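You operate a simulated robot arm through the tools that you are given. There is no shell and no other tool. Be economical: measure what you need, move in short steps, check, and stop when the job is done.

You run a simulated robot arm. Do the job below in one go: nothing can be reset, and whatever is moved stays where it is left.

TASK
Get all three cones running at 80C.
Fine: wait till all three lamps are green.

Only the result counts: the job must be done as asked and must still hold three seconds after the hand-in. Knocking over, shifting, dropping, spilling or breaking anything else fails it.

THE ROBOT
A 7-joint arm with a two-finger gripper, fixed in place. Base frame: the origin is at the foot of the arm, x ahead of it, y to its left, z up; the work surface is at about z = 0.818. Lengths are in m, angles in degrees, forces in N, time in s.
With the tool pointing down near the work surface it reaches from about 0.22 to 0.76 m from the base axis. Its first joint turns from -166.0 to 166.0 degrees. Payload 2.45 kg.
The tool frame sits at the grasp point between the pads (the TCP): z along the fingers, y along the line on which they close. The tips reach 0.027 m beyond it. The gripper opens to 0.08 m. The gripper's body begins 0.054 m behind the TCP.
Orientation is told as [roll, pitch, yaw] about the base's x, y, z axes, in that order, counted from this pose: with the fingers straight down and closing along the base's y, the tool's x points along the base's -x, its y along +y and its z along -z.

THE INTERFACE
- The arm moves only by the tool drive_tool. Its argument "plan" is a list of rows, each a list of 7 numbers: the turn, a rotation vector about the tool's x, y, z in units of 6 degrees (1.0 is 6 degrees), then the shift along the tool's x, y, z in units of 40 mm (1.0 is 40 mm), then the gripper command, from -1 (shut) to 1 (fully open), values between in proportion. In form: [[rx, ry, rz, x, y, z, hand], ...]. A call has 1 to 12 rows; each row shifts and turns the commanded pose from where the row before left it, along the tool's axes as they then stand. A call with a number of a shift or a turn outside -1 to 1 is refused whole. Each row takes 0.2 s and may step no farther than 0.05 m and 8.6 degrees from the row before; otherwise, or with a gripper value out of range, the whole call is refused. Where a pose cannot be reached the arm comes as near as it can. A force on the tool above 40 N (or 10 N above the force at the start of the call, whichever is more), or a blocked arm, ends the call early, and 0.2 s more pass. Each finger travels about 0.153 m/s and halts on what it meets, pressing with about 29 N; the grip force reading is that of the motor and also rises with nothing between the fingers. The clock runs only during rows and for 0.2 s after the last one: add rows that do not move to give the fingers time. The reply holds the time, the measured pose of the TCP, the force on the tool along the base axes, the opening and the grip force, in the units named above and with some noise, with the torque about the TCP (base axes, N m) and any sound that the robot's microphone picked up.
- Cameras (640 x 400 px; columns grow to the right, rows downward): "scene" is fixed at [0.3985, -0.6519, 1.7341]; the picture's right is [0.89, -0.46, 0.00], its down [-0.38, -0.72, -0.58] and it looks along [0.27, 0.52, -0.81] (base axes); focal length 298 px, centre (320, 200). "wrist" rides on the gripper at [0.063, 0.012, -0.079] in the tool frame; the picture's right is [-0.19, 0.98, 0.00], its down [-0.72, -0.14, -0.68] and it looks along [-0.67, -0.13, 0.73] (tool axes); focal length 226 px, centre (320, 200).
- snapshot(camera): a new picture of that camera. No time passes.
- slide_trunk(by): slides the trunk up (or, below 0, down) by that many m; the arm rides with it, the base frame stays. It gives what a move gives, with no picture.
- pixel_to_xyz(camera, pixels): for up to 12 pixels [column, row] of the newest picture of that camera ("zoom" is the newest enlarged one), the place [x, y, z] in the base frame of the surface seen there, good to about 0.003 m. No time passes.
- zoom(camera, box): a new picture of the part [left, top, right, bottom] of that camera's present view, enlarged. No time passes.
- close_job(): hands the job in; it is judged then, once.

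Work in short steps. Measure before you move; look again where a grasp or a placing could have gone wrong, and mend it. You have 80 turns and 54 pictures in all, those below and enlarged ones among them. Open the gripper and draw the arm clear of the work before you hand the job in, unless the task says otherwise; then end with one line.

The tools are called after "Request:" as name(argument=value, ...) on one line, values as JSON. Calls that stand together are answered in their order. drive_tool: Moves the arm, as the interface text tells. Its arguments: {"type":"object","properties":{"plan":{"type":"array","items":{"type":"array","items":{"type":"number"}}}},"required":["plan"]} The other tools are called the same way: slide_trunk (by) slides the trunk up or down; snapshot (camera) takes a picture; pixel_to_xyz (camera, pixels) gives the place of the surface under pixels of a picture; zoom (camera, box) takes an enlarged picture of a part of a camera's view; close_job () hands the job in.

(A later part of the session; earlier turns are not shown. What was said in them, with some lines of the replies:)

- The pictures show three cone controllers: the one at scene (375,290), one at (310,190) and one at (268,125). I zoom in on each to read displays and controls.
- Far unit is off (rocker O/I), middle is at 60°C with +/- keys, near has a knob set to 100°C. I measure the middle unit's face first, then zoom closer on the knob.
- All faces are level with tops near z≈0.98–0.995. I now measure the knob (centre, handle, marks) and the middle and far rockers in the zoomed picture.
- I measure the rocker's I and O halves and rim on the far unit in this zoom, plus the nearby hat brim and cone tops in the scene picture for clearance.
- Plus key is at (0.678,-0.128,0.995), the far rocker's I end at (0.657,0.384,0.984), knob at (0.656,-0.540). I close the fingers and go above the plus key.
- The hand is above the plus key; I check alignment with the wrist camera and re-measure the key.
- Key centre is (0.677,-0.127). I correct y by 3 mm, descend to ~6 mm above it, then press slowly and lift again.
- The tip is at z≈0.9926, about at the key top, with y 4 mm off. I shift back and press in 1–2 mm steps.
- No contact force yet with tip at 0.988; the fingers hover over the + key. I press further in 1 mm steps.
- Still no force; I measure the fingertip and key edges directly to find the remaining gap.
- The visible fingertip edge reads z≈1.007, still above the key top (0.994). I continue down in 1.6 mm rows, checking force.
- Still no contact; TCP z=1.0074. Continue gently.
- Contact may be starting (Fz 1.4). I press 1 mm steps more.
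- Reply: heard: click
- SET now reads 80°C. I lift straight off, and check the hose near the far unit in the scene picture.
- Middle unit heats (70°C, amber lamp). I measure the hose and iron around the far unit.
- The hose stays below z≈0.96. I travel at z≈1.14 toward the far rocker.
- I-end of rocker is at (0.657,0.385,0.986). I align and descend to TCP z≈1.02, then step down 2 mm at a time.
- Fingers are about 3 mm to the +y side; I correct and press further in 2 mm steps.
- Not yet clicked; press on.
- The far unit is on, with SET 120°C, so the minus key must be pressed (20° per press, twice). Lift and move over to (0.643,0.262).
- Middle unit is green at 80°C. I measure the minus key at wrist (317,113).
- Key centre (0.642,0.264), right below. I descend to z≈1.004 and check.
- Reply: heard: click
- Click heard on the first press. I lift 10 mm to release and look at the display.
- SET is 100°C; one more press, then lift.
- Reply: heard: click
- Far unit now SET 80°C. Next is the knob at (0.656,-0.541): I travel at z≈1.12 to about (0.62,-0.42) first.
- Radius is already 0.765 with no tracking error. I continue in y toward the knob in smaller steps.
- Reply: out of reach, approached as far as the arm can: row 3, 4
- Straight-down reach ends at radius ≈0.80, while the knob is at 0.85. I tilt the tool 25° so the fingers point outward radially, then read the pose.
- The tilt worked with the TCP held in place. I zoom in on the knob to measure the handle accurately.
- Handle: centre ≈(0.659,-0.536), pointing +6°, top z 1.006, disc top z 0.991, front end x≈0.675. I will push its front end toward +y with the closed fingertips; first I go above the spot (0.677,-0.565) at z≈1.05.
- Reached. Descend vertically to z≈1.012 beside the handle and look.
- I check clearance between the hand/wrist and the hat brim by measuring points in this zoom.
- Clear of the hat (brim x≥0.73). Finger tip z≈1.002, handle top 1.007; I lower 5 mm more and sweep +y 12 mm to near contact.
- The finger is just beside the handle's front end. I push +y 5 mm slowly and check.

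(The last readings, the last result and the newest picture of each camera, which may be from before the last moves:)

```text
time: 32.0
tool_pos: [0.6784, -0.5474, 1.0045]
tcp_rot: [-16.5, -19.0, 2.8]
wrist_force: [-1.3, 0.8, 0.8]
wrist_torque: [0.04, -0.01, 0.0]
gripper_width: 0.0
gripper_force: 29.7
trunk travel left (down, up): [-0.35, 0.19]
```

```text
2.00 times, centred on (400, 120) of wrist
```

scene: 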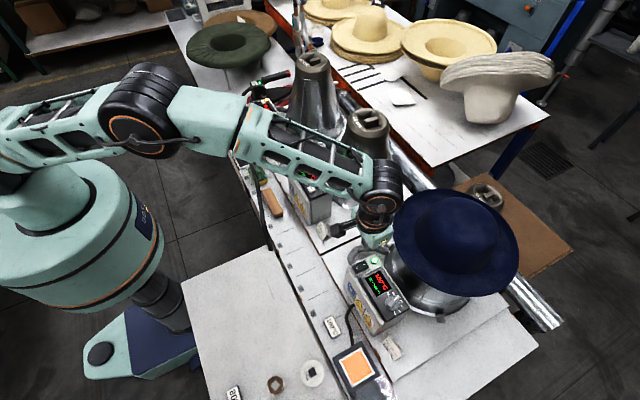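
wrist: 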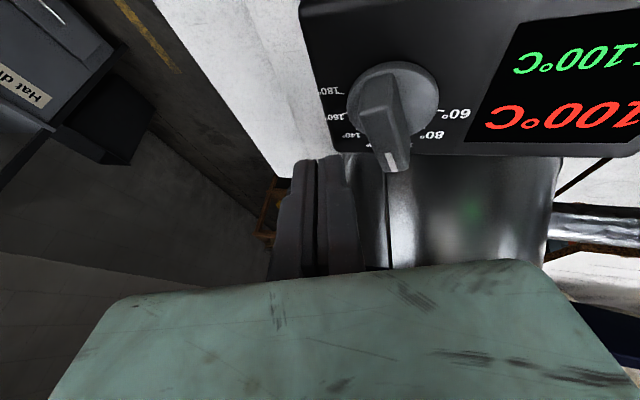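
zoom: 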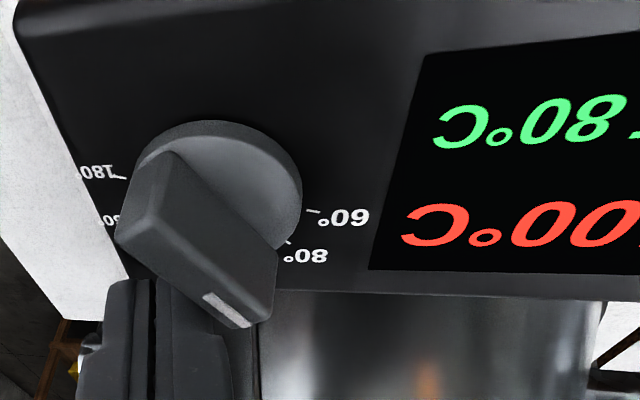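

SET shows 80°C and the lamp has gone amber. I back the finger off -y 8 mm and look at where the knob rests.

Request:
drive_tool(plan=[[0, 0, 0, 0.005, -0.096, 0.027, -1], [0, 0, 0, 0.005, -0.096, 0.027, -1], [0, 0, 0, 0, 0, 0, -1]])

Request:
zoom(camera="wrist", box=[240, 20, 560, 220])

```text
time: 32.8
tool_pos: [0.679, -0.5554, 1.0048]
tcp_rot: [-16.6, -18.9, 2.8]
wrist_force: [0.2, -0.3, 0.6]
wrist_torque: [0.04, -0.01, 0.03]
gripper_width: 0.0001
gripper_force: 29.6
trunk travel left (down, up): [-0.35, 0.19]
```

```text
2.00 times, centred on (400, 120) of wrist
```

zoom: 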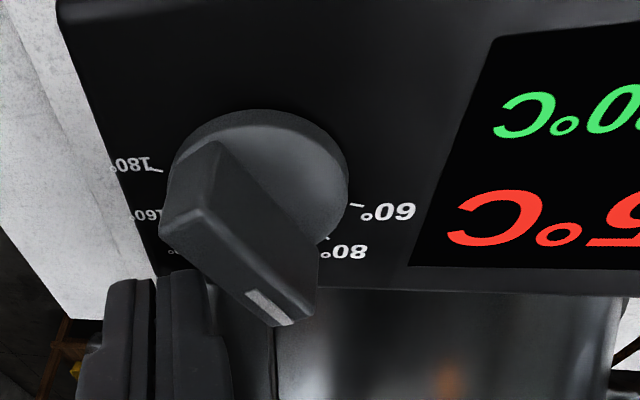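

The knob stayed. I measure its pointer direction to judge margin.

Request:
pixel_to_xyz(camera="zoom", pixels=[[265, 303], [210, 240], [190, 215], [285, 310], [328, 238], [358, 205], [250, 290]])

```text
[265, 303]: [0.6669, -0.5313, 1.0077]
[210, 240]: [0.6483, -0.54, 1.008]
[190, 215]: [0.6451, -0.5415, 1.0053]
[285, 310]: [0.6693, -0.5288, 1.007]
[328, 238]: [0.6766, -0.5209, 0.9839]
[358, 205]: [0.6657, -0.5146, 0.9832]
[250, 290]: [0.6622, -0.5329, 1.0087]
```

Pointer is at ≈28° versus the 80 mark at ≈38°, close to the 100/80 midpoint (≈23°). I nudge 2.2 mm beyond the previous push to centre it, then back off.

Request:
drive_tool(plan=[[0, 0, 0, -0.005, 0.096, -0.027, -1], [0, 0, 0, -0.005, 0.096, -0.027, -1], [0, 0, 0, -0.003, 0.053, -0.015, -1], [0, 0, 0, 0, 0, 0, -1], [0, 0, 0, 0.005, -0.096, 0.027, -1], [0, 0, 0, 0.005, -0.096, 0.027, -1], [0, 0, 0, 0.003, -0.053, 0.015, -1], [0, 0, 0, 0, 0, 0, -1]])

Request:
zoom(camera="wrist", box=[240, 20, 560, 220])

Request:
pixel_to_xyz(camera="zoom", pixels=[[265, 303], [210, 240], [190, 215], [285, 310], [290, 300], [200, 220]])

```text
time: 34.6
tool_pos: [0.6793, -0.5569, 1.0035]
tcp_rot: [-16.6, -19.0, 2.8]
wrist_force: [-0.1, -0.2, 0.4]
wrist_torque: [-0.02, 0.01, 0.01]
gripper_width: 0.0
gripper_force: 29.9
trunk travel left (down, up): [-0.35, 0.19]
```

```text
2.00 times, centred on (400, 120) of wrist
```

zoom: 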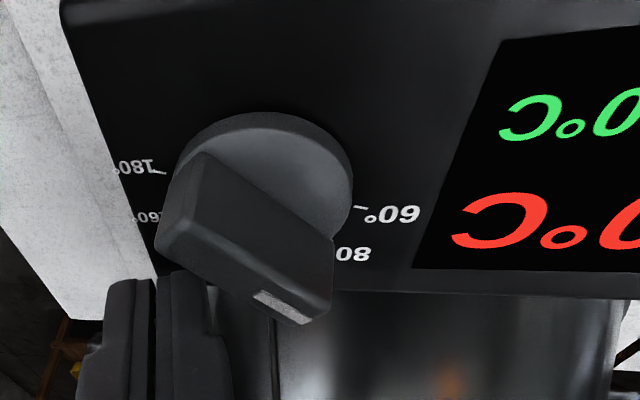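

```text
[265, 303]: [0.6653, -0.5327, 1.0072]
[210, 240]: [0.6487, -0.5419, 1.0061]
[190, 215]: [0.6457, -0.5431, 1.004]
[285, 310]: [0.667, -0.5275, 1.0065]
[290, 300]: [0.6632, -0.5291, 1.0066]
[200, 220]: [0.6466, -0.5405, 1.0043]
```

The pointer is now well on the 80 mark. I rise vertically 12 cm, then pull back toward the base and open the gripper.

Request:
drive_tool(plan=[[0, 0, 0, -0.325, -0.27, -0.906, -1], [0, 0, 0, -0.325, -0.27, -0.906, -1], [0, 0, 0, -0.325, -0.27, -0.906, -1], [0, 0, 0, -0.325, -0.27, -0.906, -1], [0, 0, 0, 0.68, 0.567, -0.41, -1], [0, 0, 0, 0.68, 0.567, -0.41, -1], [0, 0, 0, 0.68, 0.567, -0.41, -1], [0, 0, 0, 0.68, 0.567, -0.41, 1], [0, 0, 0, 0.68, 0.567, -0.41, 1], [0, 0, 0, 0, 0, 0, 1]])

Request:
drive_tool(plan=[[-0.533, 0.642, 0, 0, 0, 0, 1], [-0.533, 0.642, 0, 0, 0, 0, 1], [-0.533, 0.642, 0, 0, 0, 0, 1], [-0.533, 0.642, 0, 0, 0, 0, 1], [-0.533, 0.642, 0, 0, 0, 0, 1], [0, 0, 0, 0, 0, 0, 1], [0, 0, 0, 0, 0, 0, 1], [0, 0, 0, 0, 0, 0, 1]])

Request:
zoom(camera="scene", box=[230, 90, 430, 330])

Request:
snapshot(camera="wrist")

```text
time: 36.8
tool_pos: [0.5299, -0.4282, 1.1636]
tcp_rot: [-16.6, -19.0, 2.8]
wrist_force: [0.3, 0.3, 0.4]
wrist_torque: [-0.01, -0.01, 0.0]
gripper_width: 0.0799
gripper_force: 0.0
trunk travel left (down, up): [-0.35, 0.19]
```

```text
time: 38.6
tool_pos: [0.5288, -0.4293, 1.1637]
tcp_rot: [0.0, 0.0, 0.0]
wrist_force: [-0.2, 0.2, 0.2]
wrist_torque: [-0.02, -0.01, 0.0]
gripper_width: 0.0801
gripper_force: 0.0
trunk travel left (down, up): [-0.35, 0.19]
```

```text
1.67 times, centred on (330, 210) of scene
```

zoom: 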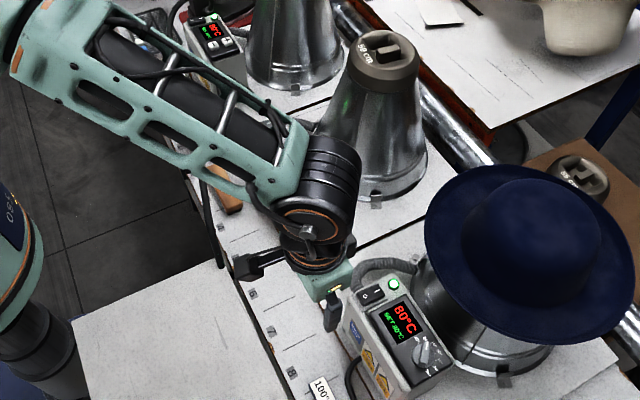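

```text
15 pictures are left
```

wrist: 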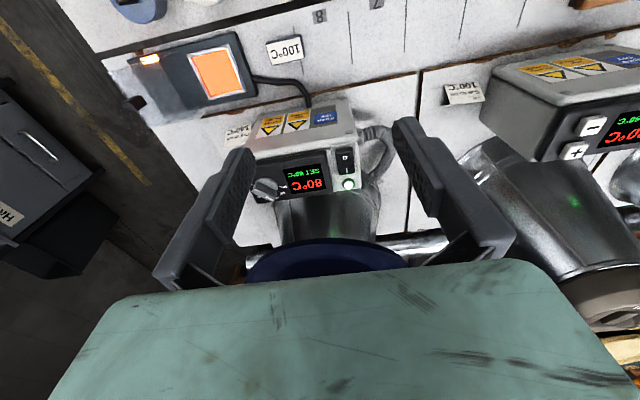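

Near unit is green at 80°C. I raise and shift the hand to +y, away from the fixtures, so I can see all three lamps.

Request:
drive_tool(plan=[[0, 0, 0, 0.3, 0.8, -0.7, 1], [0, 0, 0, 0.3, 0.8, -0.7, 1], [0, 0, 0, 0.3, 0.8, -0.7, 1], [0, 0, 0, 0, 1, 0, 1], [0, 0, 0, 0, 1, 0, 1], [0, 0, 0, 0, 1, 0, 1], [0, 0, 0, 0, 1, 0, 1], [0, 0, 0, 0, 1, 0, 1], [0, 0, 0, 0, 1, 0, 1], [0, 0, 0, 0, 1, 0, 1], [0, 0, 0, 0, 1, 0, 1], [0, 0, 0, 0, 0, 0, 1]])

Request:
snapshot(camera="wrist")

Request:
snapshot(camera="scene")

```text
time: 41.2
tool_pos: [0.49, -0.0134, 1.2481]
tcp_rot: [0.1, 0.1, 0.0]
wrist_force: [0.7, 0.3, -0.2]
wrist_torque: [-0.01, -0.02, -0.02]
gripper_width: 0.0801
gripper_force: 0.1
trunk travel left (down, up): [-0.35, 0.19]
```

```text
14 pictures are left
```

wrist: 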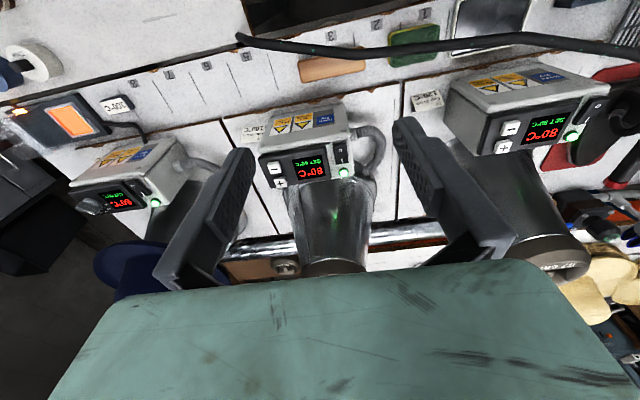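

```text
13 pictures are left
```

scene: 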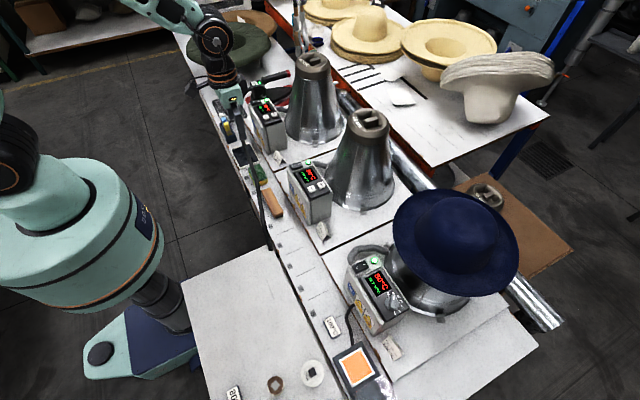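

All three lamps look green; I verify the SET readings with one zoom.

Request:
zoom(camera="wrist", box=[60, 90, 380, 250])

Request:
zoom(camera="wrist", box=[440, 70, 620, 180])

```text
2.00 times, centred on (220, 170) of wrist
```

zoom: 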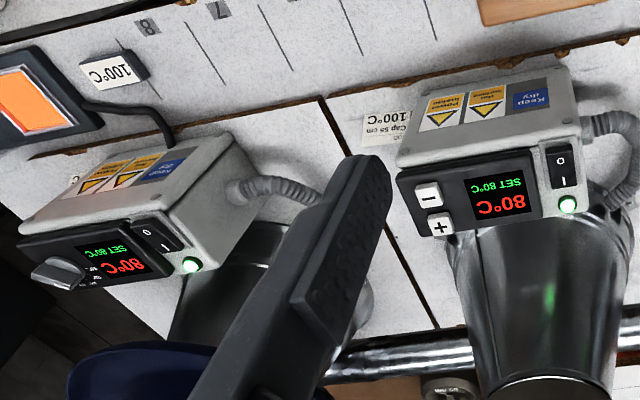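

```text
3.56 times, centred on (530, 125) of wrist
```

zoom: 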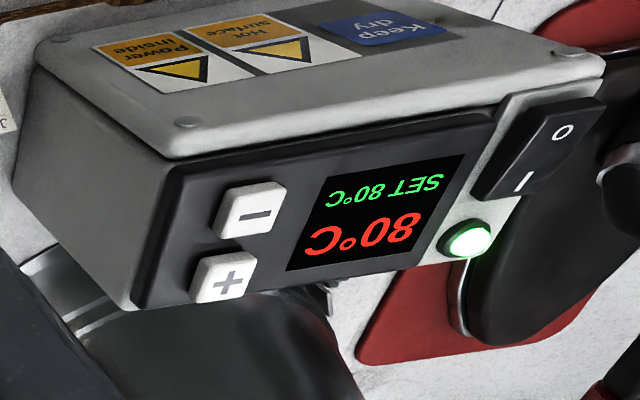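

All three units show SET 80°C, 80°C actual and green lamps; gripper is open and arm clear. I hand in.

Request:
close_job()

```text
The job is handed in.
```

All three cones are running at 80°C with green lamps, and the job is handed in with the gripper open and the arm clear.
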